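You operate a simulated robot arm through the tools that you are given. There is no shell and no other tool.

The job below is to be done with a simulated two-armed robot. You get a single attempt, and the scene is never put back.

JOB
Take the dinner plate from the top of the rollers and leave it on the low top of the dryer cabinet. Put the clay block labelled "ivory" from the top of the rollers on top of the glossy white saucer. Put one of the small cream blocks from the top of the rollers on the flat top of the console. Pick up the white filter cartridge with one hand, pass it to the other hand and put it on the left end of the packing bench. Put the white foam pad on the second level from the bottom of the mould rack. Take the blue standing tile and put it on the setting bench top. Take the teal foam block and put it on top of the white alumina tin. Any order will do. Set down upright: clay block, white filter cartridge, blue standing tile.

It is judged by the outcome, as a careful person would: the job done as asked, and still so three seconds after it is handed in. It fails if anything else is knocked over, pushed out of place, dropped, spilled or broken.

ROBOT AND FRAMES
Two 7-joint arms with two-finger parallel grippers on one trunk, on a base that moves. Base frame: it is fixed to the floor where the robot stands at the start and does not move with it; the origin is under the middle of the robot, x ahead of it, y to its left, z up; the surface under the hand at the start is at about z = 0.8. Units: m, rad, N and s.
The left shoulder is at the start at [0.02, 0.113, 1.225], the right one opposite. With the tool pointing down near the work surface each hand reaches from about 0.12 to 0.58 m from the robot's upright axis, wherever it stands, measured 20 degrees to its own side. Places, roughly: alumina tin [4.75, 2.25, 1]; blue standing tile (6x4x8 cm) [5, 2.2, 0.9]; clay block [0.25, 0.75, 0.75]; dinner plate (25x25x4 cm) [0.7, 0, 0.8]; flat top of the console (149x14 cm) [2.74, -3.16, 1.1]; glossy white saucer (15x15x4 cm) [0.3, 0.4, 0.8]; left end of the packing bench [3.9, 1.8, 0.9]; low top of the dryer cabinet [-0.3, -1.6, 1]; second level of the mould rack [3, 1.6, 0.6]; setting bench top [5.9, -1.2, 0.8]; small cream block (5x5x2 cm) [0.1, 0.9, 0.8]; teal foam block (6x6x5 cm) [2.9, 1.6, 1.1]; white filter cartridge (6x6x10 cm) [4.6, 2.1, 0.9]; white foam pad (8x8x2 cm) [4.5, 2, 0.9]. Payload 1.57 kg a hand.
The TCP of each hand is the grasp point between the finger pads, 0.03 m short of the fingertips. In the tool frame z runs along the fingers and y along their closing line. The gripper opens to 0.08 m. The fingers are 0.017 m wide and 0.012 m thick; the gripper's body (0.04 by 0.082 m) begins 0.08 m behind the TCP.
Orientation is that of the tool frame in the base frame, as a unit quaternion [w, x, y, z]. With the fingers straight down and closing along the base's y, the tool's x points along the base's -x, its y along +y and its z along -z.

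CONTROLS
- The arms move only by the tool drive_tool. It takes "left_deltas", "right_deltas" or both (then of equal length, played together; a hand with none holds still); each is a list of rows, each an object (a shift or turn left out is 0, a gripper value left out holds the last) with "xyz": the shift along the tool's x, y, z in units of 30 mm (1.0 is 30 mm), a list of three; "angular": the turn, a rotation vector about the tool's x, y, z in units of 5 degrees (1.0 is 5 degrees), a list of three; "fingers": the closure, from 0 (fully open) to 1 (shut). In form: [{"xyz": [dx, dy, dz], "angular": [wx, wy, wz], "fingers": fingers}, ...]. A call has 1 to 20 rows; each row shifts and turns the commanded pose from where the row before left it, along the tool's axes as they then stand. A call with a number of a shift or a turn outside -1 to 1 is refused whole. A row lasts 0.2 s, in which the tool goes at most 0.05 m and 0.15 rad; a call with a longer step from one row to the next is refused whole, and so is a gripper value outside its range. Where a pose cannot be reached the arm comes as near as it can. A force on the tool above 40 N (or 10 N above the force at the start of the call, whichever is more), or a blocked arm, ends the call early, and 0.2 s more pass. The fingers move at their own pace (about 0.045 m/s each) and stop on an object; they squeeze with about 37 N. The grip force told is the motor's: it shows also when the fingers shut on nothing. Time passes only in rows, and 0.2 s behind the last, so rows that do not move let the fingers close. It gives the time, the measured TCP pose, the force on the tool (base axes), the opening and the grip force at its end, in the units of the frame above (readings bear some noise), with the torque about the TCP (base axes, N m) and any sound that the robot's microphone picked up, and new pictures: "pictures" is both (left out), scene, wrist or none (wrist: the cameras of the hands that moved).
- Cameras (640 x 400 px; columns grow to the right, rows downward): "scene" is now at [0.0839, 0.0379, 1.3361]; the picture's right is [0.46, -0.89, 0.00], its down [-0.62, -0.32, -0.72] and it looks along [0.64, 0.33, -0.69] (base axes); focal length 259 px, centre (320, 200). "left" rides on the left gripper at [0.072, 0.007, -0.122] in its tool frame; the picture's right is [-0.09, 1.00, 0.00], its down [-0.84, -0.08, -0.54] and it looks along [-0.54, -0.05, 0.84] (tool axes); focal length 238 px, centre (320, 200). "right" rides on the right gripper at [0.072, -0.007, -0.122] in its tool frame; the picture's right is [0.09, 1.00, 0.00], its down [-0.84, 0.08, -0.54] and it looks along [-0.54, 0.05, 0.84] (tool axes); focal length 238 px, centre (320, 200).
- raise_lower(by): moves the trunk up (or, below 0, down) by that many m; the arms and the scene camera ride with it, the base frame stays. It gives what a move gives, with no picture.
- drive_base(legs): drives the robot by 1 to 6 legs, each [ahead, left, turn to the left] in m, m and rad, along the robot's own axes; the way and the turn of a leg run together, so that a leg with both is an arc; at most 1.5 m and 3.142 rad a leg. The arms and the cameras ride along, it lands a little off, and it stops where it bumps. It gives what a move gives, and a new picture of the scene camera.
- pan_tilt(pan, tilt): turns the head with the scene camera to pan (to the left, within 1.396 rad either way) and tilt (down, from -0.506 to 1.204), counted from straight ahead of the robot. It gives what a move gives, and a new picture of the scene camera.
- probe_pixels(camera, pixels): for up to 12 pixels [column, row] of the newest picture of that camera ("zoom" is the newest enlarged one), the place [x, y, z] in the base frame of the surface seen there, good to about 0.002 m. No time passes.
- inspect(camera, box): a new picture of the part [left, top, right, bottom] of that camera's present view, enlarged. No time passes.
- sign_off(): hands the job in; it is judged then, once.

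Unless the task says otherwise, let go and move clear before handing in.

The tools are called after "Request:" by a JSON object that holds its "name" and its "arguments". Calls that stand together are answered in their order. drive_tool: Moves the arms, as the interface text tells. Its arguments: {"type":"object","properties":{"left_deltas":{"type":"array"},"right_deltas":{"type":"array"},"pictures":{"type":"string","enum":["both","scene","wrist","none"]}},"required":[]} The other tools are called the same way: raise_lower (by) moves the trunk up or down; drive_base (legs) drives the base; pan_tilt (pan, tilt) turns the head that bears the scene camera; probe_pixels (camera, pixels) gives the place of the surface under pixels of a picture; inspect (camera, box) takes an enlarged picture of a part of a camera's view; sign_off () hands the job in.

At the start:

```text
time: 0.0
left_tcp_pos: [0.3318, 0.4577, 1.127]
left_tcp_rot: [0.0, 0.0, 1.0, 0.0]
left_wrist_force: [0.7, 0.8, 0.2]
left_torque: [0.0, 0.01, -0.02]
left_width: 0.0798
left_grip_force: 0.0
right_tcp_pos: [0.4015, 0.0049, 1.1366]
right_tcp_rot: [0.0, 0.0, 1.0, 0.0]
right_wrist_force: [-0.6, 0.2, -1.0]
right_torque: [0.01, 0.0, 0.0]
right_width: 0.0801
right_grip_force: 0.1
trunk travel left (down, up): [-0.278, 0.292]
robot x, y, heading: [0.0031, 0.0018, -0.0]
head pan, tilt (commanded): [0.48, 0.768]
```

scene: 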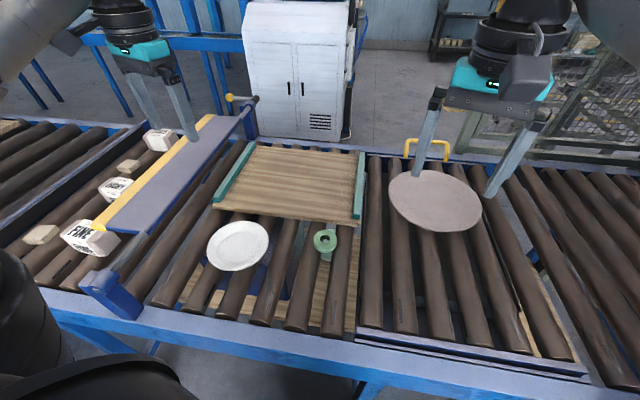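
right: 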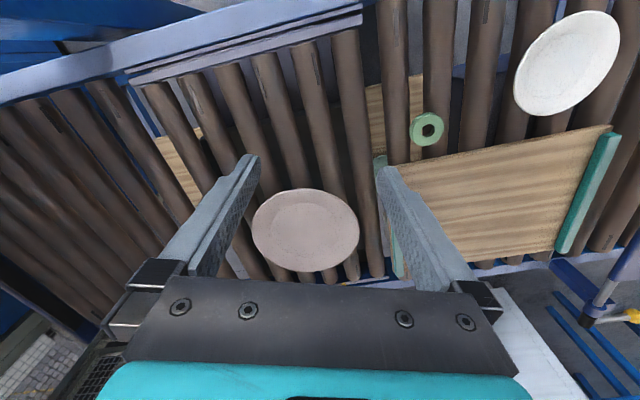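
left: 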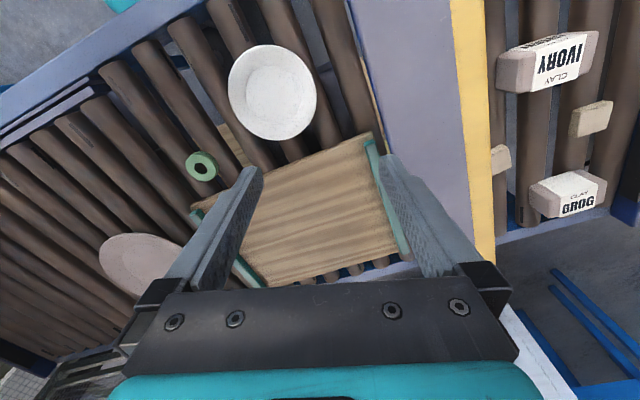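

The scene picture shows the plate at about (435,200), the saucer at (238,245), and three clay blocks (FINE at 90,240, IVORY at 118,188, GROG at 160,139) beyond the yellow/blue rail. I'll probe key points and zoom in on them.

Request:
{"name": "probe_pixels", "arguments": {"camera": "scene", "pixels": [[435, 200], [390, 200], [480, 200], [435, 172], [238, 245], [207, 247], [268, 243], [118, 188], [90, 240], [160, 139], [40, 235], [128, 166]]}}

Request:
{"name": "inspect", "arguments": {"camera": "scene", "box": [0, 110, 200, 300]}}

Request:
{"name": "inspect", "arguments": {"camera": "left", "box": [440, 0, 640, 260]}}

```text
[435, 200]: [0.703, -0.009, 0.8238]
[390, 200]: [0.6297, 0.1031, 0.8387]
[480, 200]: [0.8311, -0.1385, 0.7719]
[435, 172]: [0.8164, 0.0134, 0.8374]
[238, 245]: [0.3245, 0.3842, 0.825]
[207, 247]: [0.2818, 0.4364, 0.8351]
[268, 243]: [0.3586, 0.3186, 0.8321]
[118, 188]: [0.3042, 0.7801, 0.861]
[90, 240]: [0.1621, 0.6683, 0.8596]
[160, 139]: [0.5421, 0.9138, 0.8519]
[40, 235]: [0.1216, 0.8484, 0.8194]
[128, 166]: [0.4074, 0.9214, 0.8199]
```

```text
2.11 times, centred on (100, 205) of scene
```

zoom: 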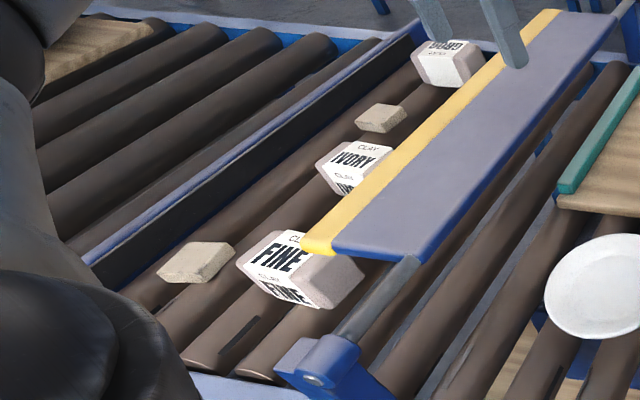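

```text
1.54 times, centred on (540, 130) of left
```

zoom: 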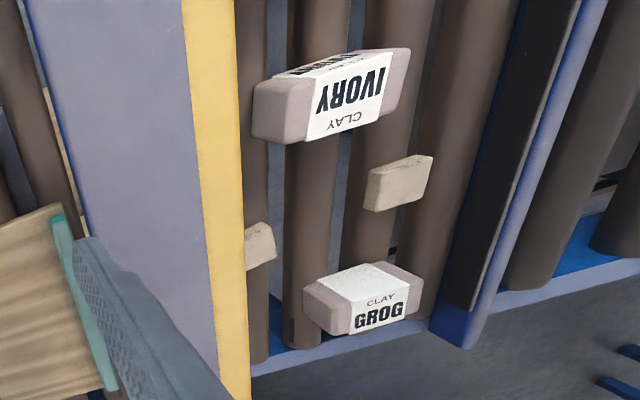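

The left zoom shows the IVORY block lying flat beside the yellow-edged gate, with cream blocks nearby. I'll probe the corners of the block, the gate and the cream blocks in this zoom.

Request:
{"name": "probe_pixels", "arguments": {"camera": "zoom", "pixels": [[290, 110], [345, 65], [395, 60], [340, 120], [265, 90], [385, 100], [400, 180], [375, 190], [425, 175], [215, 130], [130, 130], [258, 245]]}}

Request:
{"name": "probe_pixels", "arguments": {"camera": "scene", "pixels": [[97, 228], [140, 234], [180, 180], [210, 120], [240, 125], [165, 155], [256, 98], [290, 180], [222, 195], [360, 180], [110, 290], [432, 143]]}}

Request:
{"name": "inspect", "arguments": {"camera": "scene", "box": [170, 90, 400, 300]}}

Request:
{"name": "inspect", "arguments": {"camera": "scene", "box": [360, 120, 620, 300]}}

```text
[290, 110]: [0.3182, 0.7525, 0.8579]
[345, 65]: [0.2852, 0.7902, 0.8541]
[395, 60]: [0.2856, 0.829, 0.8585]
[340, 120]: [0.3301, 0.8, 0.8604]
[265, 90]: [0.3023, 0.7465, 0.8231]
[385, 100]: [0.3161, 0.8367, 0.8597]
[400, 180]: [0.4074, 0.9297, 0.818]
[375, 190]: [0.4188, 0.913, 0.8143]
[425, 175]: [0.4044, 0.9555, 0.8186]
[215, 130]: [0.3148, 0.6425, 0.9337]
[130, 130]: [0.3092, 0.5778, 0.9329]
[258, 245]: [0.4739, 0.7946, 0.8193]
```

```text
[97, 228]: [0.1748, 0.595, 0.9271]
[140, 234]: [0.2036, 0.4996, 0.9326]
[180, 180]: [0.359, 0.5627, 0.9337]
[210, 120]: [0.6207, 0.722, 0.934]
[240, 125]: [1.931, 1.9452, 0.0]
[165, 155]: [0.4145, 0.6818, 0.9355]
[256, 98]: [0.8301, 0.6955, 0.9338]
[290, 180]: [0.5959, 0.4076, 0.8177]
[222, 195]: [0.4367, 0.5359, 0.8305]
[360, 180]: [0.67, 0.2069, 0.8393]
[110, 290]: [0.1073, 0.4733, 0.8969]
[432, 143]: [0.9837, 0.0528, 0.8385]
```

```text
1.90 times, centred on (285, 195) of scene
```

zoom: 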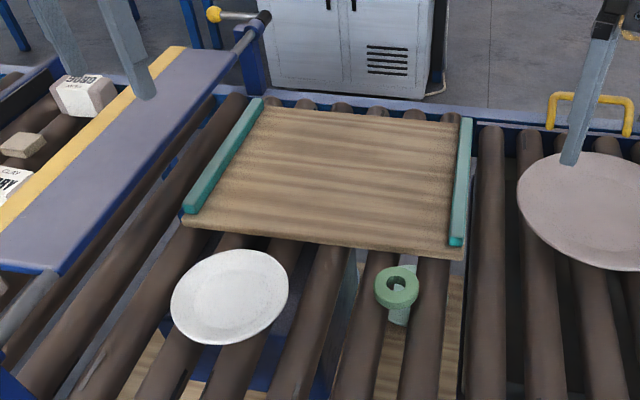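

```text
2.22 times, centred on (490, 210) of scene
```

zoom: 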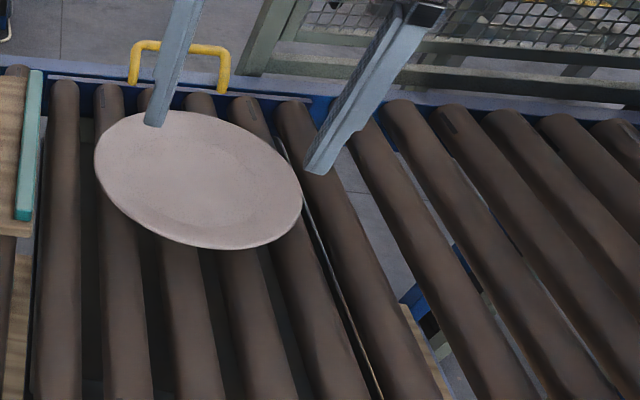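

The plate is centred near (0.70,-0.01) with its rim at z≈0.838, the saucer near (0.325,0.384), and the ivory block near (0.305,0.79) next to a gate with its top at z≈0.934. Before I move I'll look around with the head to learn the layout.

Request:
{"name": "pan_tilt", "arguments": {"pan": 0.0, "tilt": 0.15}}

Request:
{"name": "pan_tilt", "arguments": {"pan": 1.39, "tilt": 0.3}}

Request:
{"name": "pan_tilt", "arguments": {"pan": -1.39, "tilt": 0.3}}

```text
time: 1.0
left_tcp_pos: [0.3319, 0.4576, 1.1278]
left_tcp_rot: [0.0, 0.0, 1.0, 0.0]
left_wrist_force: [-0.1, 0.1, 0.8]
left_torque: [-0.02, -0.01, 0.02]
left_width: 0.0801
left_grip_force: 0.0
right_tcp_pos: [0.4003, 0.0049, 1.1366]
right_tcp_rot: [0.0, -0.001, 1.0, 0.0]
right_wrist_force: [-0.7, -0.5, -0.2]
right_torque: [0.02, -0.03, -0.01]
right_width: 0.0802
right_grip_force: 0.0
trunk travel left (down, up): [-0.278, 0.292]
robot x, y, heading: [0.0006, 0.0007, -0.001]
head pan, tilt (commanded): [0.0, 0.15]
```

scene: 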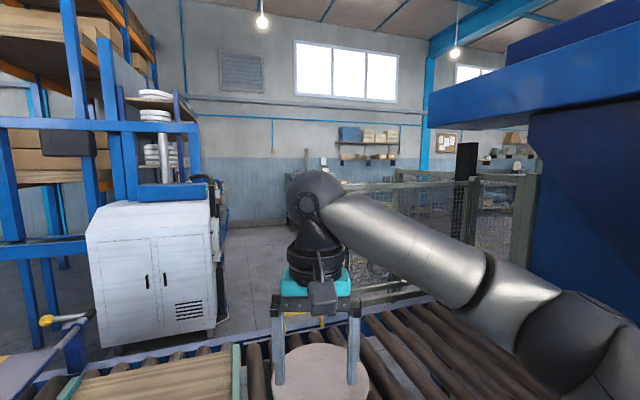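

```text
time: 2.5
left_tcp_pos: [0.3315, 0.4589, 1.1285]
left_tcp_rot: [0.0, 0.0, 1.0, 0.0]
left_wrist_force: [0.2, 0.5, -0.6]
left_torque: [-0.01, -0.03, 0.02]
left_width: 0.0802
left_grip_force: 0.0
right_tcp_pos: [0.4004, 0.0057, 1.1368]
right_tcp_rot: [0.0, -0.001, 1.0, 0.0]
right_wrist_force: [-0.4, 0.6, 0.5]
right_torque: [0.01, -0.02, 0.03]
right_width: 0.08
right_grip_force: 0.1
trunk travel left (down, up): [-0.278, 0.292]
robot x, y, heading: [-0.0006, 0.0006, 0.002]
head pan, tilt (commanded): [1.389, 0.3]
```

scene: 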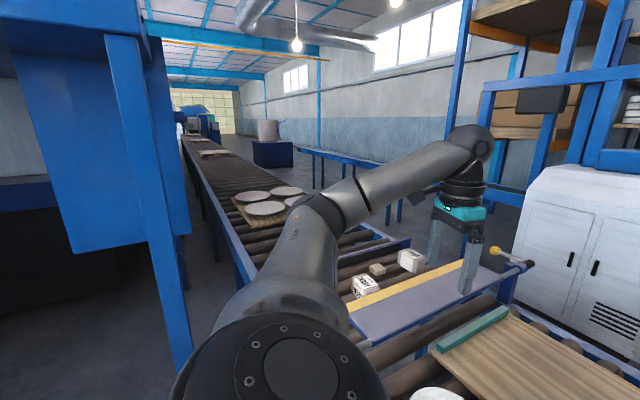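

```text
time: 5.0
left_tcp_pos: [0.3321, 0.4584, 1.1273]
left_tcp_rot: [0.001, 0.0, 1.0, -0.001]
left_wrist_force: [0.3, -0.9, -0.8]
left_torque: [0.0, 0.01, 0.03]
left_width: 0.08
left_grip_force: 0.0
right_tcp_pos: [0.4002, 0.0051, 1.1361]
right_tcp_rot: [-0.001, 0.0, 1.0, 0.0]
right_wrist_force: [0.1, 0.2, -0.5]
right_torque: [-0.03, -0.02, -0.01]
right_width: 0.08
right_grip_force: 0.1
trunk travel left (down, up): [-0.278, 0.292]
robot x, y, heading: [0.0012, 0.0, -0.0]
head pan, tilt (commanded): [-1.389, 0.3]
```

scene: 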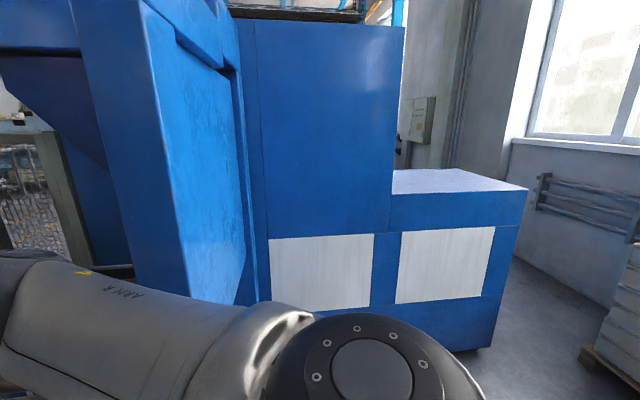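

The low cabinet top appears at about (450,182) in this right-facing view, with a walkway right of it near the window. I'll probe it and the surroundings.

Request:
{"name": "probe_pixels", "arguments": {"camera": "scene", "pixels": [[450, 182], [395, 192], [395, 172], [525, 188], [480, 172], [418, 105], [250, 100], [400, 40], [490, 345], [530, 380], [590, 370], [180, 100]]}}

Request:
{"name": "pan_tilt", "arguments": {"pan": -0.8, "tilt": 0.3}}

Request:
{"name": "pan_tilt", "arguments": {"pan": 0.9, "tilt": 0.7}}

```text
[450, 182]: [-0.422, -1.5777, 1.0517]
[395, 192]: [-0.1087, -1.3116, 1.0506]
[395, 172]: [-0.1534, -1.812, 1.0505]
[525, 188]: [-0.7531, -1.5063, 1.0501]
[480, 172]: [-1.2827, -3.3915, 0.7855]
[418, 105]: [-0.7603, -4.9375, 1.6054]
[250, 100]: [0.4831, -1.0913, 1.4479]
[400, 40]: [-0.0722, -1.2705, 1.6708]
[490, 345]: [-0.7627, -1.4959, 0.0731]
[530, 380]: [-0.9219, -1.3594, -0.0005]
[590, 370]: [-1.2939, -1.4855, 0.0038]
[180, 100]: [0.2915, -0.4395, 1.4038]
```

```text
time: 6.0
left_tcp_pos: [0.332, 0.459, 1.1282]
left_tcp_rot: [0.0, -0.001, 1.0, 0.0]
left_wrist_force: [0.4, 0.1, 0.1]
left_torque: [0.02, 0.01, 0.01]
left_width: 0.0799
left_grip_force: 0.0
right_tcp_pos: [0.3999, 0.005, 1.135]
right_tcp_rot: [0.0, 0.0, 1.0, 0.0]
right_wrist_force: [0.0, -0.1, -0.9]
right_torque: [0.01, -0.02, -0.02]
right_width: 0.0801
right_grip_force: 0.1
trunk travel left (down, up): [-0.278, 0.292]
robot x, y, heading: [0.0008, 0.0003, -0.001]
head pan, tilt (commanded): [-0.799, 0.3]
```

scene: 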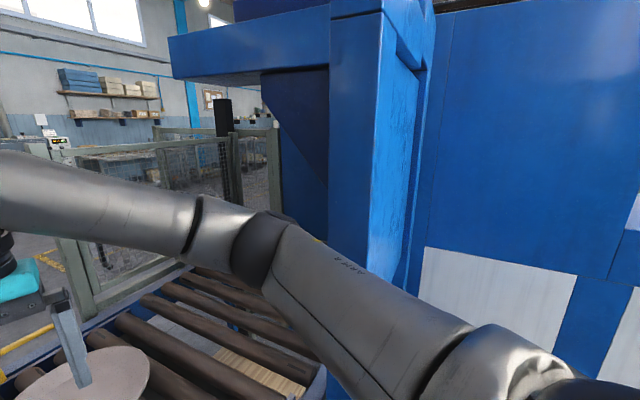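

```text
time: 7.7
left_tcp_pos: [0.3323, 0.4586, 1.1272]
left_tcp_rot: [0.0, 0.0, 1.0, 0.001]
left_wrist_force: [-0.9, 0.0, -0.7]
left_torque: [0.02, -0.01, -0.01]
left_width: 0.0801
left_grip_force: 0.0
right_tcp_pos: [0.4002, 0.0054, 1.1368]
right_tcp_rot: [0.0, 0.0, 1.0, 0.001]
right_wrist_force: [-0.1, 0.0, 0.2]
right_torque: [0.03, 0.0, 0.03]
right_width: 0.0801
right_grip_force: 0.1
trunk travel left (down, up): [-0.278, 0.292]
robot x, y, heading: [-0.0011, 0.0004, -0.0]
head pan, tilt (commanded): [0.901, 0.7]
```

scene: 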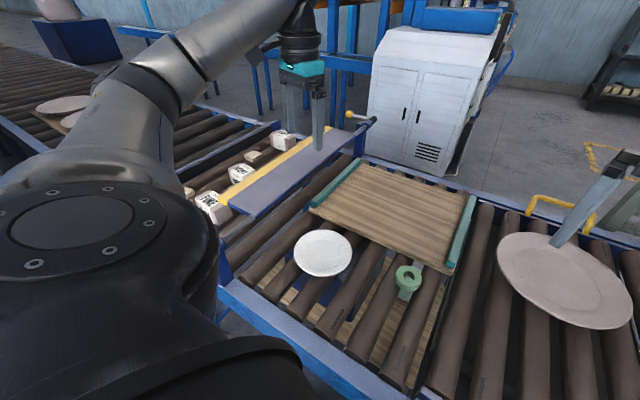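

The near conveyor rail runs from about (222,290) to (330,385); I need its position and the edge near the robot. Probing those plus the plate rim from here.

Request:
{"name": "probe_pixels", "arguments": {"camera": "scene", "pixels": [[225, 290], [280, 325], [340, 380], [322, 252], [295, 253], [350, 253], [322, 230], [325, 275], [499, 245], [560, 280], [408, 280], [545, 205]]}}

Request:
{"name": "pan_tilt", "arguments": {"pan": 0.3, "tilt": 1.2}}

```text
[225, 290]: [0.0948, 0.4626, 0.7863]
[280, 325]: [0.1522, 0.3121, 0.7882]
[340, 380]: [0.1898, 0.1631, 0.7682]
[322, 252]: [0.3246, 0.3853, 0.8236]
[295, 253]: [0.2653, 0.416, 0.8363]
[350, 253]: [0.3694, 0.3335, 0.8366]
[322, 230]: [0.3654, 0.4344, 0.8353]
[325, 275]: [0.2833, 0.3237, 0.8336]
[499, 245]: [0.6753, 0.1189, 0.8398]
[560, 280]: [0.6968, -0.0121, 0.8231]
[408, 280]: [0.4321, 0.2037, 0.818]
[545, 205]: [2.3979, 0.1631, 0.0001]
```

```text
time: 8.7
left_tcp_pos: [0.3316, 0.4578, 1.1274]
left_tcp_rot: [0.0, -0.001, 1.0, 0.0]
left_wrist_force: [-0.4, 0.1, 0.0]
left_torque: [-0.04, 0.02, -0.01]
left_width: 0.0799
left_grip_force: 0.0
right_tcp_pos: [0.4, 0.0054, 1.1362]
right_tcp_rot: [0.0, 0.0, 1.0, 0.0]
right_wrist_force: [-1.0, 0.4, 0.7]
right_torque: [0.04, -0.02, 0.0]
right_width: 0.08
right_grip_force: 0.0
trunk travel left (down, up): [-0.278, 0.292]
robot x, y, heading: [0.0012, -0.0028, -0.004]
head pan, tilt (commanded): [0.3, 1.201]
```

scene: 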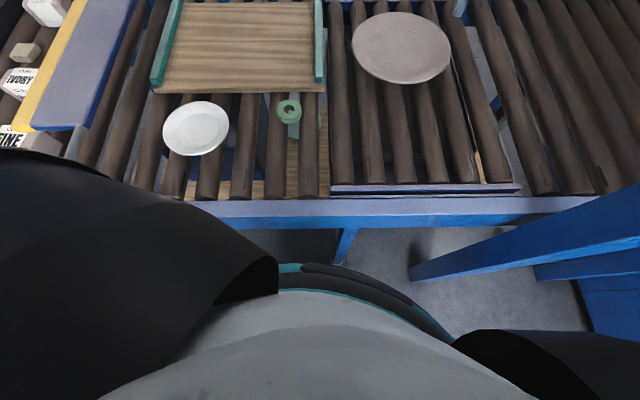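

Looking down, the base rim (teal ring around (340,268)) sits just in front of the conveyor rail (around (330,210)). I'll probe clearance values.

Request:
{"name": "probe_pixels", "arguments": {"camera": "scene", "pixels": [[300, 266], [345, 270], [400, 296], [440, 330], [330, 225], [450, 220], [345, 245], [430, 272], [560, 225], [400, 47], [355, 47], [448, 47]]}}

Request:
{"name": "inspect", "arguments": {"camera": "scene", "box": [0, 0, 120, 160]}}

```text
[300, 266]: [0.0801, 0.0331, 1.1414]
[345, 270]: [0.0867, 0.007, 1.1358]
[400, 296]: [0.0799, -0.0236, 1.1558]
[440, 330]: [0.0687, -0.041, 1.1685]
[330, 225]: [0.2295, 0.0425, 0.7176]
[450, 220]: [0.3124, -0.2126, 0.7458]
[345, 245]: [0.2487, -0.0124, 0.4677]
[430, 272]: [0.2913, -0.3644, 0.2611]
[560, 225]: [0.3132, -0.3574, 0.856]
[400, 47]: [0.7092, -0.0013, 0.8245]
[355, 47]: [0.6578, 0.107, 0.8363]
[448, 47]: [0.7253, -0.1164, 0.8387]
```

```text
2.50 times, centred on (60, 80) of scene
```

zoom: 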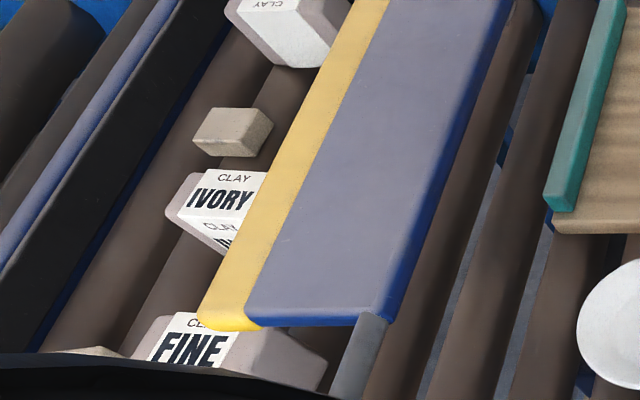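

The conveyor edge is about 0.23 m ahead, and the whole room is turned about 17° from my frame. Before sliding left along the conveyor I need to check the blue column on the left, so I'll look there and probe.

Request:
{"name": "pan_tilt", "arguments": {"pan": 1.39, "tilt": 0.5}}

Request:
{"name": "probe_pixels", "arguments": {"camera": "scene", "pixels": [[190, 300], [140, 150], [60, 150], [250, 200], [230, 280], [200, 350], [100, 330], [262, 180], [380, 170], [340, 220], [420, 230], [490, 170]]}}

```text
time: 10.0
left_tcp_pos: [0.3331, 0.4583, 1.1271]
left_tcp_rot: [0.001, 0.0, 1.0, 0.0]
left_wrist_force: [-0.5, -0.4, -0.1]
left_torque: [-0.03, 0.0, -0.01]
left_width: 0.0802
left_grip_force: 0.1
right_tcp_pos: [0.4014, 0.0057, 1.1361]
right_tcp_rot: [0.0, 0.001, 1.0, 0.0]
right_wrist_force: [0.7, 0.2, 0.4]
right_torque: [-0.03, 0.01, 0.03]
right_width: 0.0803
right_grip_force: 0.1
trunk travel left (down, up): [-0.278, 0.292]
robot x, y, heading: [0.0004, 0.001, -0.002]
head pan, tilt (commanded): [1.389, 0.499]
```

scene: 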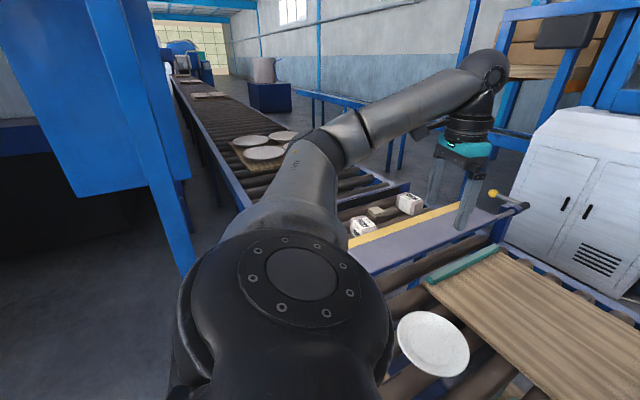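

```text
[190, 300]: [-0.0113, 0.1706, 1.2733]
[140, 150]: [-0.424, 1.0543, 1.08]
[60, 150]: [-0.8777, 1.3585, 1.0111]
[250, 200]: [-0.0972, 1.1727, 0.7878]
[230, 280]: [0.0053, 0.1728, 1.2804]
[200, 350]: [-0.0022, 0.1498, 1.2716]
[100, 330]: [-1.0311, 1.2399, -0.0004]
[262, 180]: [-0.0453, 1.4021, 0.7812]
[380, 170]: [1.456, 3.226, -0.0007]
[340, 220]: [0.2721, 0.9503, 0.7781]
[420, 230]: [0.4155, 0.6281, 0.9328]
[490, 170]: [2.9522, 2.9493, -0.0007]
```

The blue column is at about (-0.42,1.05), leaving room for a 0.45 m slide. I'll turn square to the conveyor and slide left along it so the left hand can reach the ivory block.

Request:
{"name": "drive_base", "arguments": {"legs": [[0, 0, 0.297], [0, 0.25, 0]]}}

```text
time: 12.8
left_tcp_pos: [0.1093, 0.7703, 1.1267]
left_tcp_rot: [-0.001, -0.149, 0.989, 0.0]
left_wrist_force: [-0.1, 0.6, -0.5]
left_torque: [-0.01, -0.02, 0.01]
left_width: 0.0799
left_grip_force: 0.0
right_tcp_pos: [0.3081, 0.3576, 1.1369]
right_tcp_rot: [0.0, -0.148, 0.989, 0.0]
right_wrist_force: [-0.9, 0.1, 0.0]
right_torque: [-0.05, -0.01, 0.01]
right_width: 0.0804
right_grip_force: 0.0
trunk travel left (down, up): [-0.278, 0.292]
robot x, y, heading: [-0.0735, 0.237, 0.301]
head pan, tilt (commanded): [1.389, 0.499]
```

scene: 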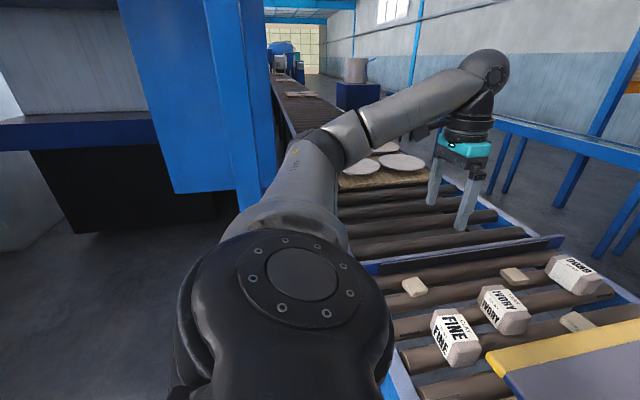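

The four blocks now show clearly: FINE (457,335), IVORY (503,310), another at (575,275), and cream blocks at (414,286), (513,276). I'll zoom in to make sure of the label.

Request:
{"name": "inspect", "arguments": {"camera": "scene", "box": [390, 240, 640, 380]}}

Request:
{"name": "probe_pixels", "arguments": {"camera": "scene", "pixels": [[500, 297], [483, 293], [506, 290], [525, 303], [503, 310], [414, 286], [405, 281], [425, 288], [513, 276], [575, 320]]}}

```text
2.56 times, centred on (515, 310) of scene
```

zoom: 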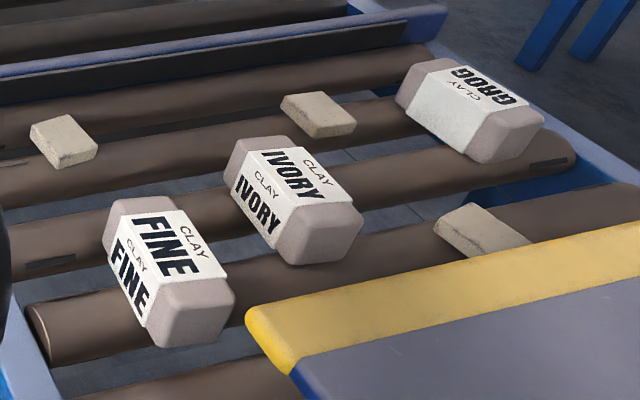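

```text
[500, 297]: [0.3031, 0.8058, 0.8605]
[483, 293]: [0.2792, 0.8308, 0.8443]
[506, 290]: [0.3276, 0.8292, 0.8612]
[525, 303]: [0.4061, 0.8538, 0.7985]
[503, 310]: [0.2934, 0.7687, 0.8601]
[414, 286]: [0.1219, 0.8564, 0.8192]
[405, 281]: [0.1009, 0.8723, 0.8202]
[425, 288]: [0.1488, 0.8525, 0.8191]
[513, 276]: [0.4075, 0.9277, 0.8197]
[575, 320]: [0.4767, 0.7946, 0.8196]
```

IVORY is confirmed as the middle block, with its top at z≈0.860. I'll slide 0.24 m further left so it lies within the left hand's reach.

Request:
{"name": "drive_base", "arguments": {"legs": [[0, 0.24, 0]]}}

Request:
{"name": "pan_tilt", "arguments": {"pan": 0.5, "tilt": 0.9}}

```text
time: 14.6
left_tcp_pos: [0.0429, 0.9977, 1.1259]
left_tcp_rot: [0.0, -0.147, 0.989, 0.0]
left_wrist_force: [0.2, 0.2, -0.1]
left_torque: [-0.03, -0.01, -0.01]
left_width: 0.0801
left_grip_force: 0.1
right_tcp_pos: [0.2405, 0.5837, 1.1365]
right_tcp_rot: [0.0, -0.146, 0.989, 0.0]
right_wrist_force: [-1.3, 0.7, 0.2]
right_torque: [-0.01, -0.03, 0.01]
right_width: 0.08
right_grip_force: 0.0
trunk travel left (down, up): [-0.278, 0.292]
robot x, y, heading: [-0.1414, 0.4637, 0.294]
head pan, tilt (commanded): [1.389, 0.499]
```

scene: 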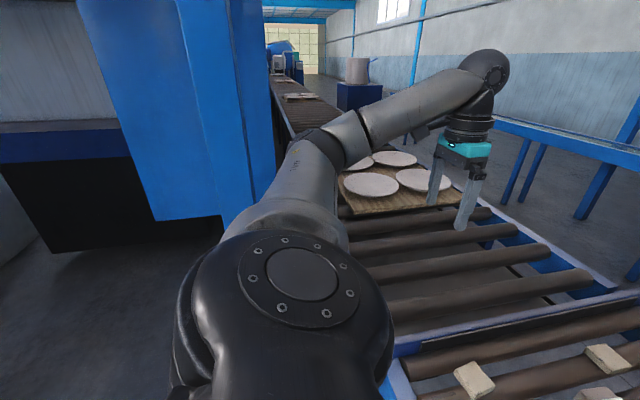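

```text
time: 15.8
left_tcp_pos: [0.0418, 0.9985, 1.1274]
left_tcp_rot: [0.0, -0.146, 0.989, 0.0]
left_wrist_force: [-0.6, 0.1, -0.7]
left_torque: [-0.04, -0.03, 0.0]
left_width: 0.08
left_grip_force: 0.0
right_tcp_pos: [0.2403, 0.584, 1.1367]
right_tcp_rot: [0.0, -0.146, 0.989, 0.0]
right_wrist_force: [-0.1, -0.5, 0.0]
right_torque: [-0.03, -0.01, 0.03]
right_width: 0.0799
right_grip_force: 0.0
trunk travel left (down, up): [-0.278, 0.292]
robot x, y, heading: [-0.1431, 0.4649, 0.298]
head pan, tilt (commanded): [0.499, 0.901]
```

scene: 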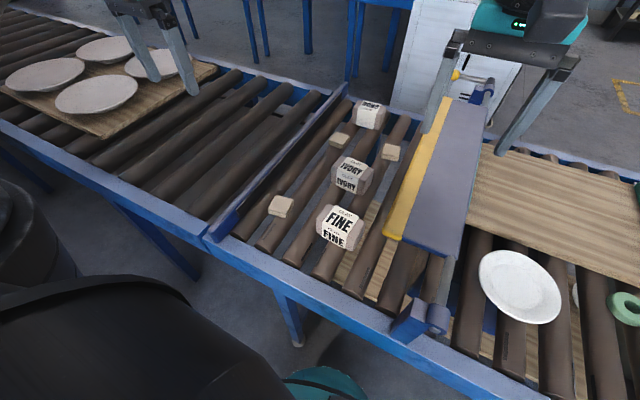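

Now the blocks are in plain view: IVORY at (351,175), FINE at (339,228), cream block at (281,206). I'll zoom in to get corners.

Request:
{"name": "inspect", "arguments": {"camera": "scene", "box": [260, 90, 440, 260]}}

```text
2.35 times, centred on (350, 175) of scene
```

zoom: 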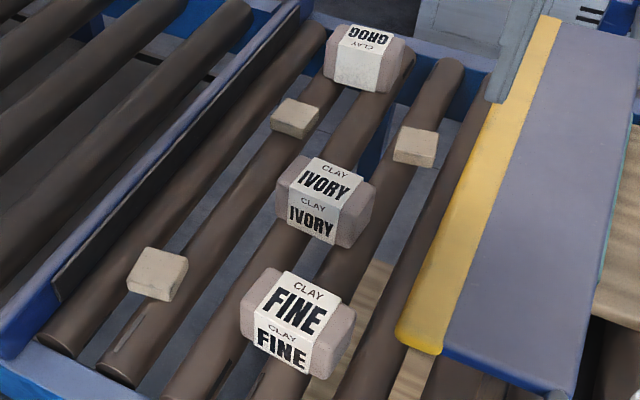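

Request:
{"name": "probe_pixels", "arguments": {"camera": "zoom", "pixels": [[293, 160], [288, 180], [370, 183], [355, 205], [325, 180], [310, 215], [280, 200], [340, 240], [160, 265], [140, 262], [182, 270], [158, 290]]}}

Request:
{"name": "inspect", "arguments": {"camera": "left", "box": [0, 0, 640, 400]}}

```text
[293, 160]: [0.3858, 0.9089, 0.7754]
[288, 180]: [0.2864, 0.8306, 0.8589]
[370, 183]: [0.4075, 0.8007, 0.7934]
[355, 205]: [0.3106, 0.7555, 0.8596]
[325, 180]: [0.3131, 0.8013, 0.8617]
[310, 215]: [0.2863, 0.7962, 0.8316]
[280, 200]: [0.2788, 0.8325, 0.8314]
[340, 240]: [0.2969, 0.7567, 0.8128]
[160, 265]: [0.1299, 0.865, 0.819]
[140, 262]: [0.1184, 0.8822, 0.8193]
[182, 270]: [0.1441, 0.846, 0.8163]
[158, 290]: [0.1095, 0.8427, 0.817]
```

```text
1.00 times, centred on (320, 200) of left (not enlarged: the box is as wide or as high as the picture)
```

zoom: 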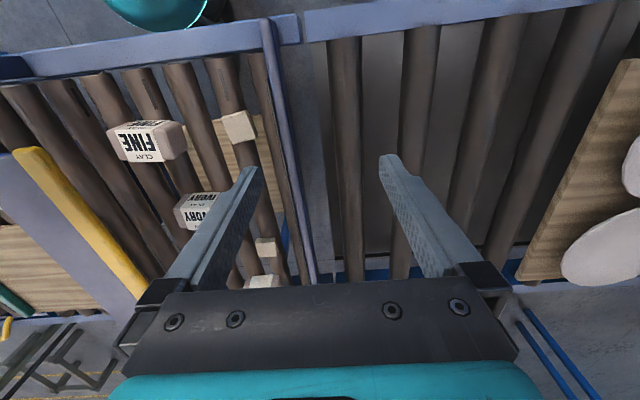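

The ivory block's centre is near (0.315,0.797), long axis turned about 13° from y, top z≈0.86. I'll bring the left hand over it at the current height first.

Request:
{"name": "drive_tool", "arguments": {"left_deltas": [{"xyz": [-0.674, -0.907, 0]}, {"xyz": [-0.674, -0.907, 0]}, {"xyz": [-0.674, -0.907, 0]}, {"xyz": [-0.674, -0.907, 0]}, {"xyz": [-0.674, -0.907, 0]}, {"xyz": [-0.674, -0.907, 0]}, {"xyz": [-0.674, -0.907, 0]}, {"xyz": [-0.674, -0.907, 0]}, {"xyz": [-0.674, -0.907, 0]}, {"xyz": [-0.674, -0.907, 0]}], "pictures": "none"}}

Request:
{"name": "drive_tool", "arguments": {"left_deltas": [{"angular": [0, 0, 0.985]}, {"angular": [0, 0, 0.985]}, {"angular": [0, 0, 0.985]}, {"angular": [0, 0, 0.985]}, {"angular": [0, 0, 0.985]}, {"angular": [0, 0, 0.985]}, {"angular": [0, 0, 0.985]}, {"angular": [0, 0, 0.985]}, {"angular": [0, 0, 0.985]}, {"angular": [0, 0, 0.985]}, {"angular": [0, 0, 0.985]}, {"angular": [0, 0, 0.985]}, {"angular": [0, 0, 0.985]}, {"angular": [0, 0, 0.985]}, {"angular": [0, 0, 0.985]}, {"angular": [0, 0, 0.985]}, {"angular": [0, 0, 0.985]}, {"angular": [0, 0, 0.985]}, {"angular": [0, 0, 0.985]}]}}

```text
time: 18.0
left_tcp_pos: [0.315, 0.7934, 1.1275]
left_tcp_rot: [0.0, -0.146, 0.989, 0.001]
left_wrist_force: [-0.4, 0.1, -0.2]
left_torque: [0.0, 0.03, 0.02]
left_width: 0.0799
left_grip_force: 0.1
right_tcp_pos: [0.2409, 0.5839, 1.1361]
right_tcp_rot: [0.0, -0.147, 0.989, 0.0]
right_wrist_force: [-0.8, -0.6, 0.6]
right_torque: [-0.01, 0.02, -0.02]
right_width: 0.08
right_grip_force: 0.1
trunk travel left (down, up): [-0.278, 0.292]
robot x, y, heading: [-0.141, 0.4637, 0.296]
head pan, tilt (commanded): [0.499, 0.901]
```

```text
time: 22.0
left_tcp_pos: [0.315, 0.7965, 1.1265]
left_tcp_rot: [0.0, 0.621, 0.784, 0.001]
left_wrist_force: [0.2, -0.3, 0.6]
left_torque: [0.02, 0.04, -0.01]
left_width: 0.08
left_grip_force: 0.0
right_tcp_pos: [0.2391, 0.5837, 1.1362]
right_tcp_rot: [0.0, -0.146, 0.989, 0.0]
right_wrist_force: [0.7, -0.3, -0.5]
right_torque: [0.02, 0.01, 0.0]
right_width: 0.0799
right_grip_force: 0.1
trunk travel left (down, up): [-0.278, 0.292]
robot x, y, heading: [-0.1423, 0.464, 0.297]
head pan, tilt (commanded): [0.499, 0.901]
```

scene: 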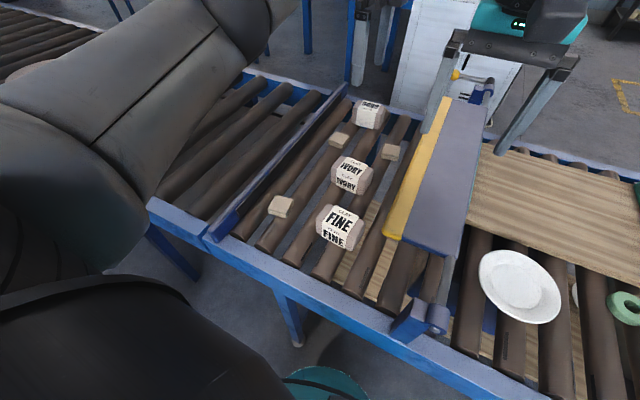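
left: 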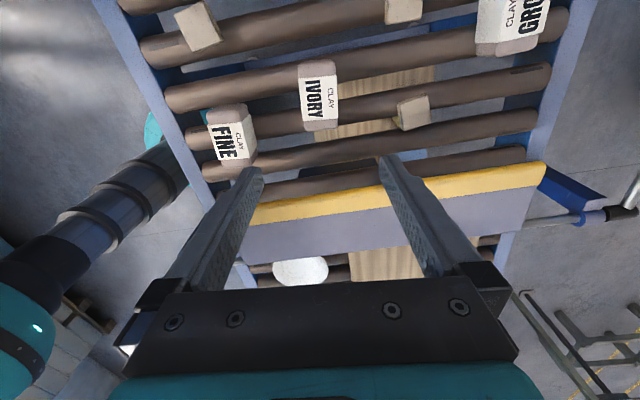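

The wrist picture shows the IVORY block centred at about (318,95), right where the TCP will descend, aligned with the fingers. I'll probe its outline from this view.

Request:
{"name": "inspect", "arguments": {"camera": "left", "box": [260, 40, 380, 150]}}

Request:
{"name": "probe_pixels", "arguments": {"camera": "left", "pixels": [[303, 64], [333, 63], [306, 121], [335, 121], [318, 90], [301, 95], [336, 95]]}}

```text
3.64 times, centred on (320, 95) of left
```

zoom: 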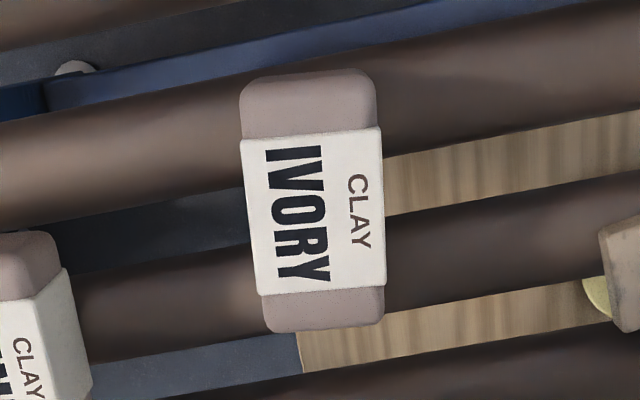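

```text
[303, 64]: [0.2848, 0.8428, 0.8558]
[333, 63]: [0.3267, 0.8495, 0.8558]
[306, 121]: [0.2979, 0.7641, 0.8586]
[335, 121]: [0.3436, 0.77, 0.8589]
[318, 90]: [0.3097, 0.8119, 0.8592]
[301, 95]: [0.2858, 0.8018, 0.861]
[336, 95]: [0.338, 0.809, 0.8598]
```

The block's top centre works out to (0.313,0.803), well aligned with the fingers (about 1° off). I'll nudge 7 mm along tool x and descend to TCP z≈0.84.

Request:
{"name": "drive_tool", "arguments": {"left_deltas": [{"xyz": [0.24, -0.02, 0.9]}, {"xyz": [0, 0, 0.95]}, {"xyz": [0, 0, 0.95]}, {"xyz": [0, 0, 0.95]}, {"xyz": [0, 0, 0.95]}, {"xyz": [0, 0, 0.95]}, {"xyz": [0, 0, 0.95]}, {"xyz": [0, 0, 0.95]}]}}

```text
time: 23.8
left_tcp_pos: [0.3144, 0.8022, 0.9013]
left_tcp_rot: [0.001, 0.62, 0.784, -0.001]
left_wrist_force: [-0.6, 0.1, -0.3]
left_torque: [-0.01, -0.02, -0.01]
left_width: 0.0802
left_grip_force: 0.2
right_tcp_pos: [0.2406, 0.5843, 1.1355]
right_tcp_rot: [0.001, -0.147, 0.989, 0.0]
right_wrist_force: [-0.3, 0.1, 0.2]
right_torque: [-0.01, -0.02, -0.04]
right_width: 0.0799
right_grip_force: 0.0
trunk travel left (down, up): [-0.278, 0.292]
robot x, y, heading: [-0.1422, 0.4617, 0.295]
head pan, tilt (commanded): [0.499, 0.901]
```

scene: 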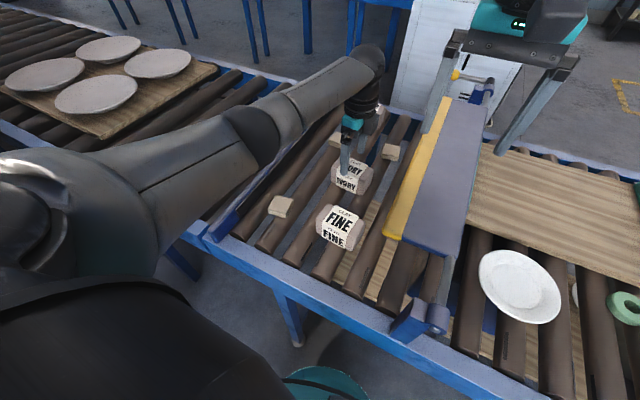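
left: 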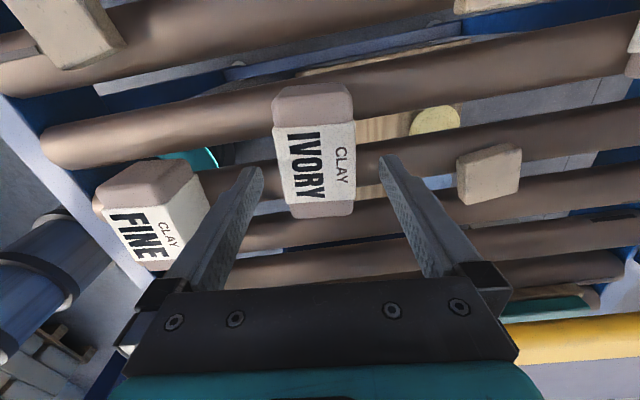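

The block lies midway between the fingertips. I'll go down the last 6 cm and close the fingers.

Request:
{"name": "drive_tool", "arguments": {"left_deltas": [{"xyz": [0, 0, 0.7]}, {"xyz": [0, 0, 0.7]}, {"xyz": [0, 0, 0.62]}, {"fingers": 1}, {"fingers": 1}, {"fingers": 1}, {"fingers": 1}, {"fingers": 1}]}}

```text
time: 25.6
left_tcp_pos: [0.3138, 0.8032, 0.8404]
left_tcp_rot: [0.0, 0.62, 0.784, 0.0]
left_wrist_force: [-1.1, -0.9, 0.1]
left_torque: [-0.03, 0.02, 0.01]
left_width: 0.0546
left_grip_force: 37.0
right_tcp_pos: [0.2396, 0.583, 1.1356]
right_tcp_rot: [-0.001, -0.146, 0.989, 0.0]
right_wrist_force: [-0.4, -0.7, -0.8]
right_torque: [-0.02, 0.01, 0.01]
right_width: 0.0801
right_grip_force: 0.0
trunk travel left (down, up): [-0.278, 0.292]
robot x, y, heading: [-0.1446, 0.4628, 0.295]
head pan, tilt (commanded): [0.499, 0.901]
```

scene: 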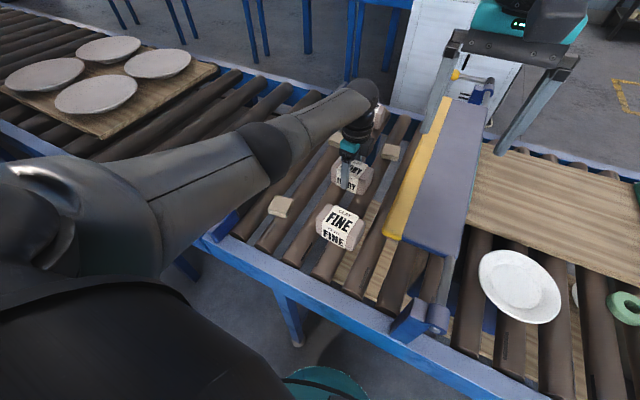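
left: 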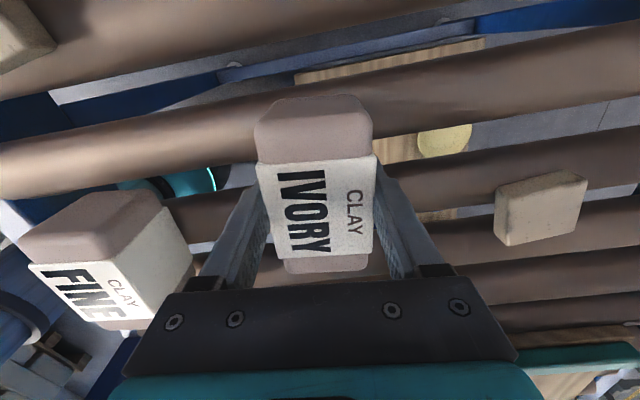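

The fingers stopped on the block at 0.0546 m with 37 N, and the picture shows IVORY held squarely. I'll lift it 30 cm.

Request:
{"name": "drive_tool", "arguments": {"left_deltas": [{"xyz": [0, 0, -0.5]}, {"xyz": [0, 0, -0.95]}, {"xyz": [0, 0, -0.95]}, {"xyz": [0, 0, -0.95]}, {"xyz": [0, 0, -0.95]}, {"xyz": [0, 0, -0.95]}, {"xyz": [0, 0, -0.95]}, {"xyz": [0, 0, -0.95]}, {"xyz": [0, 0, -0.95]}, {"xyz": [0, 0, -0.95]}, {"xyz": [0, 0, -0.5]}]}}

```text
time: 28.0
left_tcp_pos: [0.313, 0.8047, 1.1274]
left_tcp_rot: [0.0, 0.62, 0.785, -0.001]
left_wrist_force: [-0.4, 0.5, -6.2]
left_torque: [-0.02, 0.0, -0.01]
left_width: 0.0545
left_grip_force: 36.9
right_tcp_pos: [0.2408, 0.5833, 1.1347]
right_tcp_rot: [0.0, -0.146, 0.989, 0.0]
right_wrist_force: [-0.2, -1.0, 0.6]
right_torque: [-0.01, -0.04, 0.0]
right_width: 0.0801
right_grip_force: 0.0
trunk travel left (down, up): [-0.278, 0.292]
robot x, y, heading: [-0.1407, 0.4671, 0.289]
head pan, tilt (commanded): [0.499, 0.901]
```

scene: 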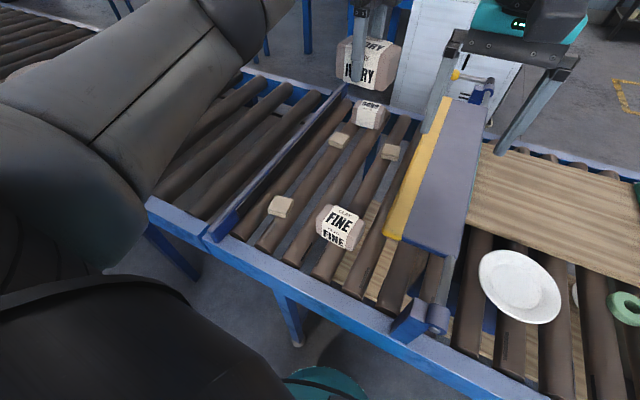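
left: 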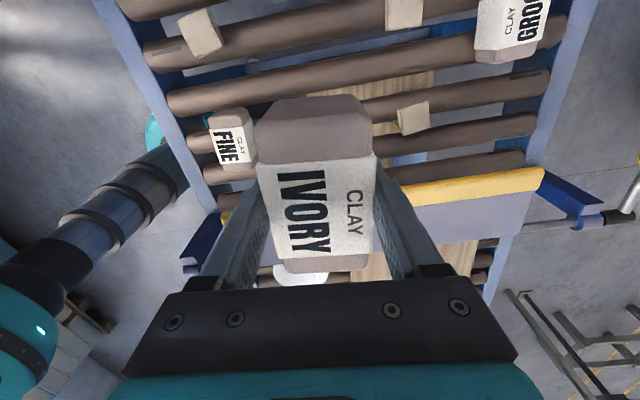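

The block hangs steady (about 0.6 kg). I'll slide back right about 0.40 m to bring the saucer within easy reach of the left hand.

Request:
{"name": "drive_base", "arguments": {"legs": [[0, -0.4, 0]]}}

Request:
{"name": "inspect", "arguments": {"camera": "left", "box": [0, 0, 640, 400]}}

```text
time: 30.5
left_tcp_pos: [0.4307, 0.415, 1.1269]
left_tcp_rot: [0.0, 0.621, 0.784, 0.0]
left_wrist_force: [0.3, 0.6, -5.9]
left_torque: [0.07, 0.0, 0.05]
left_width: 0.0549
left_grip_force: 36.8
right_tcp_pos: [0.357, 0.1969, 1.1366]
right_tcp_rot: [0.0, -0.146, 0.989, 0.0]
right_wrist_force: [-0.3, -0.1, 0.5]
right_torque: [0.01, -0.01, -0.04]
right_width: 0.0801
right_grip_force: 0.0
trunk travel left (down, up): [-0.278, 0.292]
robot x, y, heading: [-0.0232, 0.0746, 0.293]
head pan, tilt (commanded): [0.499, 0.901]
```

scene: 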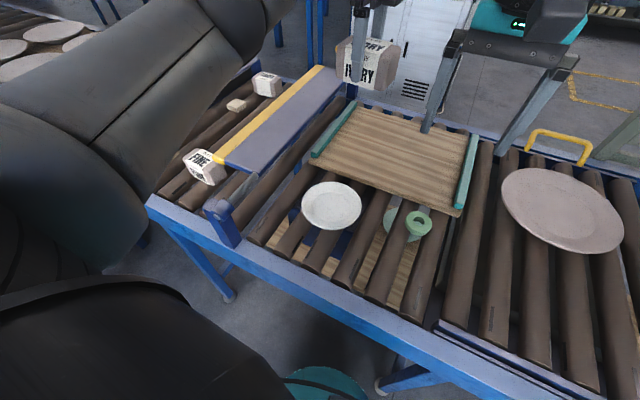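

```text
1.00 times, centred on (320, 200) of left (not enlarged: the box is as wide or as high as the picture)
```

zoom: 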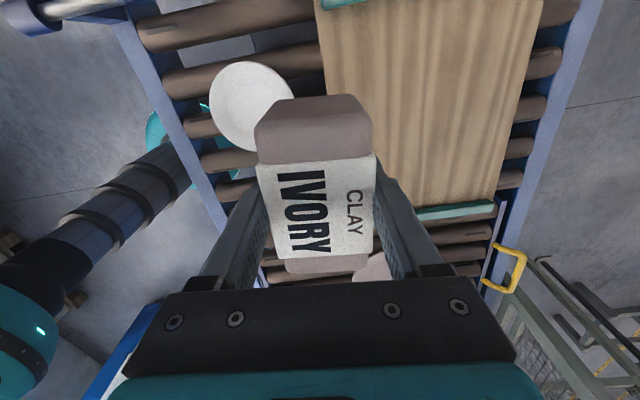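

The saucer now shows at (331,205) in the scene view. I'll probe its rim and centre from this viewpoint to fix its centre accurately.

Request:
{"name": "inspect", "arguments": {"camera": "scene", "box": [280, 160, 380, 250]}}

```text
4.44 times, centred on (330, 205) of scene
```

zoom: 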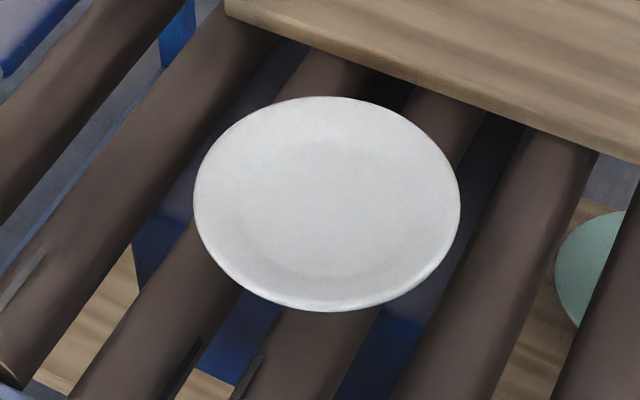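

Request:
{"name": "probe_pixels", "arguments": {"camera": "zoom", "pixels": [[198, 200], [456, 205], [330, 101], [330, 307], [240, 130], [415, 130], [240, 270], [420, 270], [328, 200], [270, 200], [390, 200], [328, 255]]}}

```text
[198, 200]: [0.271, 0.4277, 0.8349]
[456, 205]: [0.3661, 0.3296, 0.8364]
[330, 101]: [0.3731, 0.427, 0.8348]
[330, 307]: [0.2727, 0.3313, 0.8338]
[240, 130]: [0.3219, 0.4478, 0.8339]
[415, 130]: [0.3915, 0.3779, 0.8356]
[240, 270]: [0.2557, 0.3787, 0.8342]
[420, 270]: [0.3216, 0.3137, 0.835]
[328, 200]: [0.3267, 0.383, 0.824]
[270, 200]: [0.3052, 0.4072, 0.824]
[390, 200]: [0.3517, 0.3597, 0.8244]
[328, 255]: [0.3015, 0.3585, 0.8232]
```

The saucer's centre is at (0.322,0.379) with a flat well at z≈0.824. I'll shift the left hand over it and move the right hand 10 cm to the right to keep the arms apart.

Request:
{"name": "drive_tool", "arguments": {"left_deltas": [{"xyz": [-0.068, -0.76, 0]}, {"xyz": [-0.068, -0.76, 0]}, {"xyz": [-0.068, -0.76, 0]}, {"xyz": [-0.068, -0.76, 0]}, {"xyz": [-0.068, -0.76, 0]}], "right_deltas": [{"xyz": [0, -0.7, 0]}, {"xyz": [0, -0.7, 0]}, {"xyz": [0, -0.7, 0]}, {"xyz": [0, -0.7, 0]}, {"xyz": [0, -0.7, 0]}]}}

```text
time: 31.7
left_tcp_pos: [0.3199, 0.378, 1.126]
left_tcp_rot: [-0.002, 0.621, 0.784, -0.001]
left_wrist_force: [0.2, 0.0, -6.2]
left_torque: [-0.01, -0.01, -0.05]
left_width: 0.0548
left_grip_force: 37.3
right_tcp_pos: [0.3884, 0.0964, 1.1366]
right_tcp_rot: [0.0, -0.146, 0.989, 0.0]
right_wrist_force: [-0.3, -0.4, -0.5]
right_torque: [0.04, -0.03, 0.02]
right_width: 0.0797
right_grip_force: 0.0
trunk travel left (down, up): [-0.278, 0.292]
robot x, y, heading: [-0.0267, 0.0744, 0.29]
head pan, tilt (commanded): [0.499, 0.901]
```

scene: 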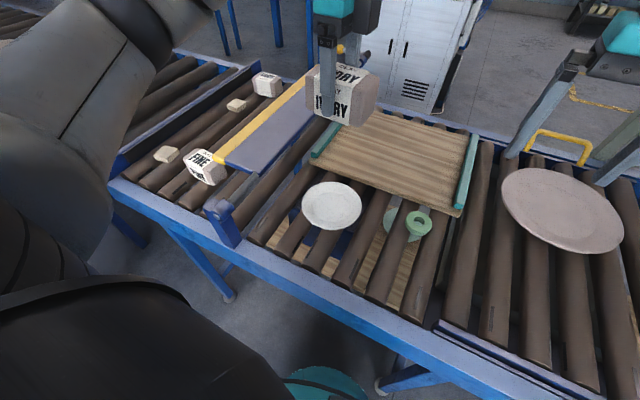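
right: 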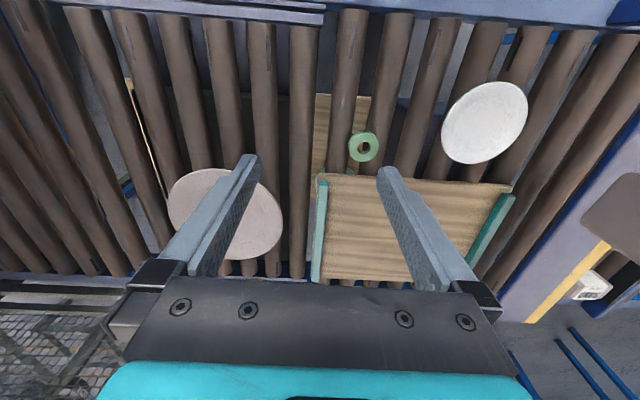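
left: 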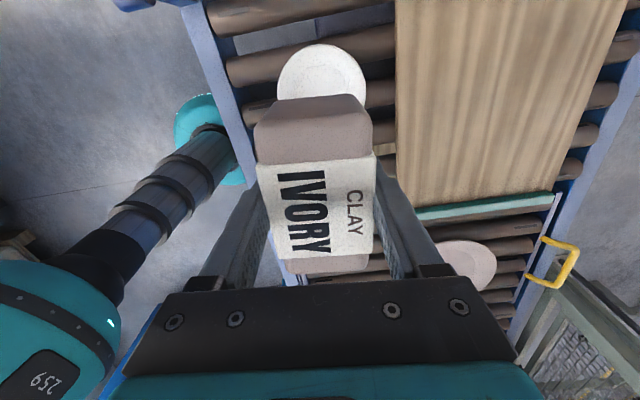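

The block hangs over the saucer (wrist view shows the saucer at (322,85), directly beneath). I'll descend to about 4 cm above touchdown.

Request:
{"name": "drive_tool", "arguments": {"left_deltas": [{"xyz": [0.02, 0.07, 0.9]}, {"xyz": [0, 0, 0.95]}, {"xyz": [0, 0, 0.95]}, {"xyz": [0, 0, 0.95]}, {"xyz": [0, 0, 0.95]}, {"xyz": [0, 0, 0.95]}, {"xyz": [0, 0, 0.95]}, {"xyz": [0, 0, 0.7]}]}}

```text
time: 33.5
left_tcp_pos: [0.3233, 0.3829, 0.9051]
left_tcp_rot: [0.0, 0.621, 0.784, 0.001]
left_wrist_force: [0.1, 0.5, -6.7]
left_torque: [0.02, 0.04, -0.03]
left_width: 0.0548
left_grip_force: 37.4
right_tcp_pos: [0.3895, 0.0965, 1.1363]
right_tcp_rot: [0.0, -0.146, 0.989, 0.001]
right_wrist_force: [0.1, 0.7, -0.3]
right_torque: [0.01, 0.01, 0.0]
right_width: 0.0801
right_grip_force: 0.1
trunk travel left (down, up): [-0.278, 0.292]
robot x, y, heading: [-0.0258, 0.0783, 0.291]
head pan, tilt (commanded): [0.499, 0.901]
```

scene: 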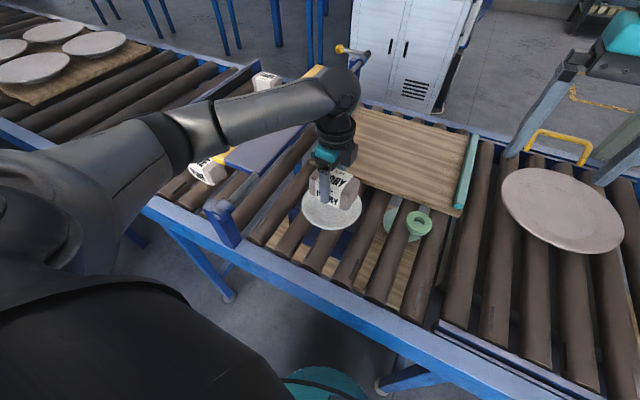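
left: 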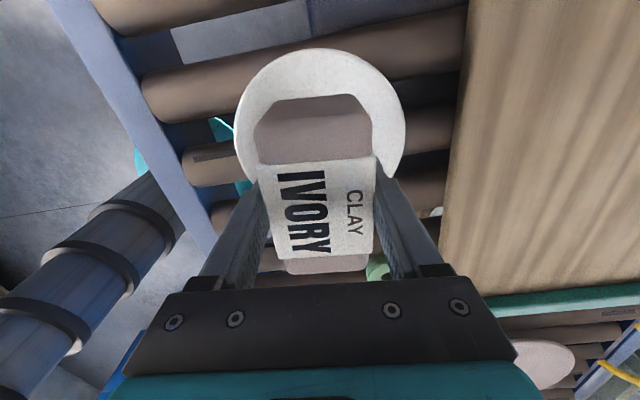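

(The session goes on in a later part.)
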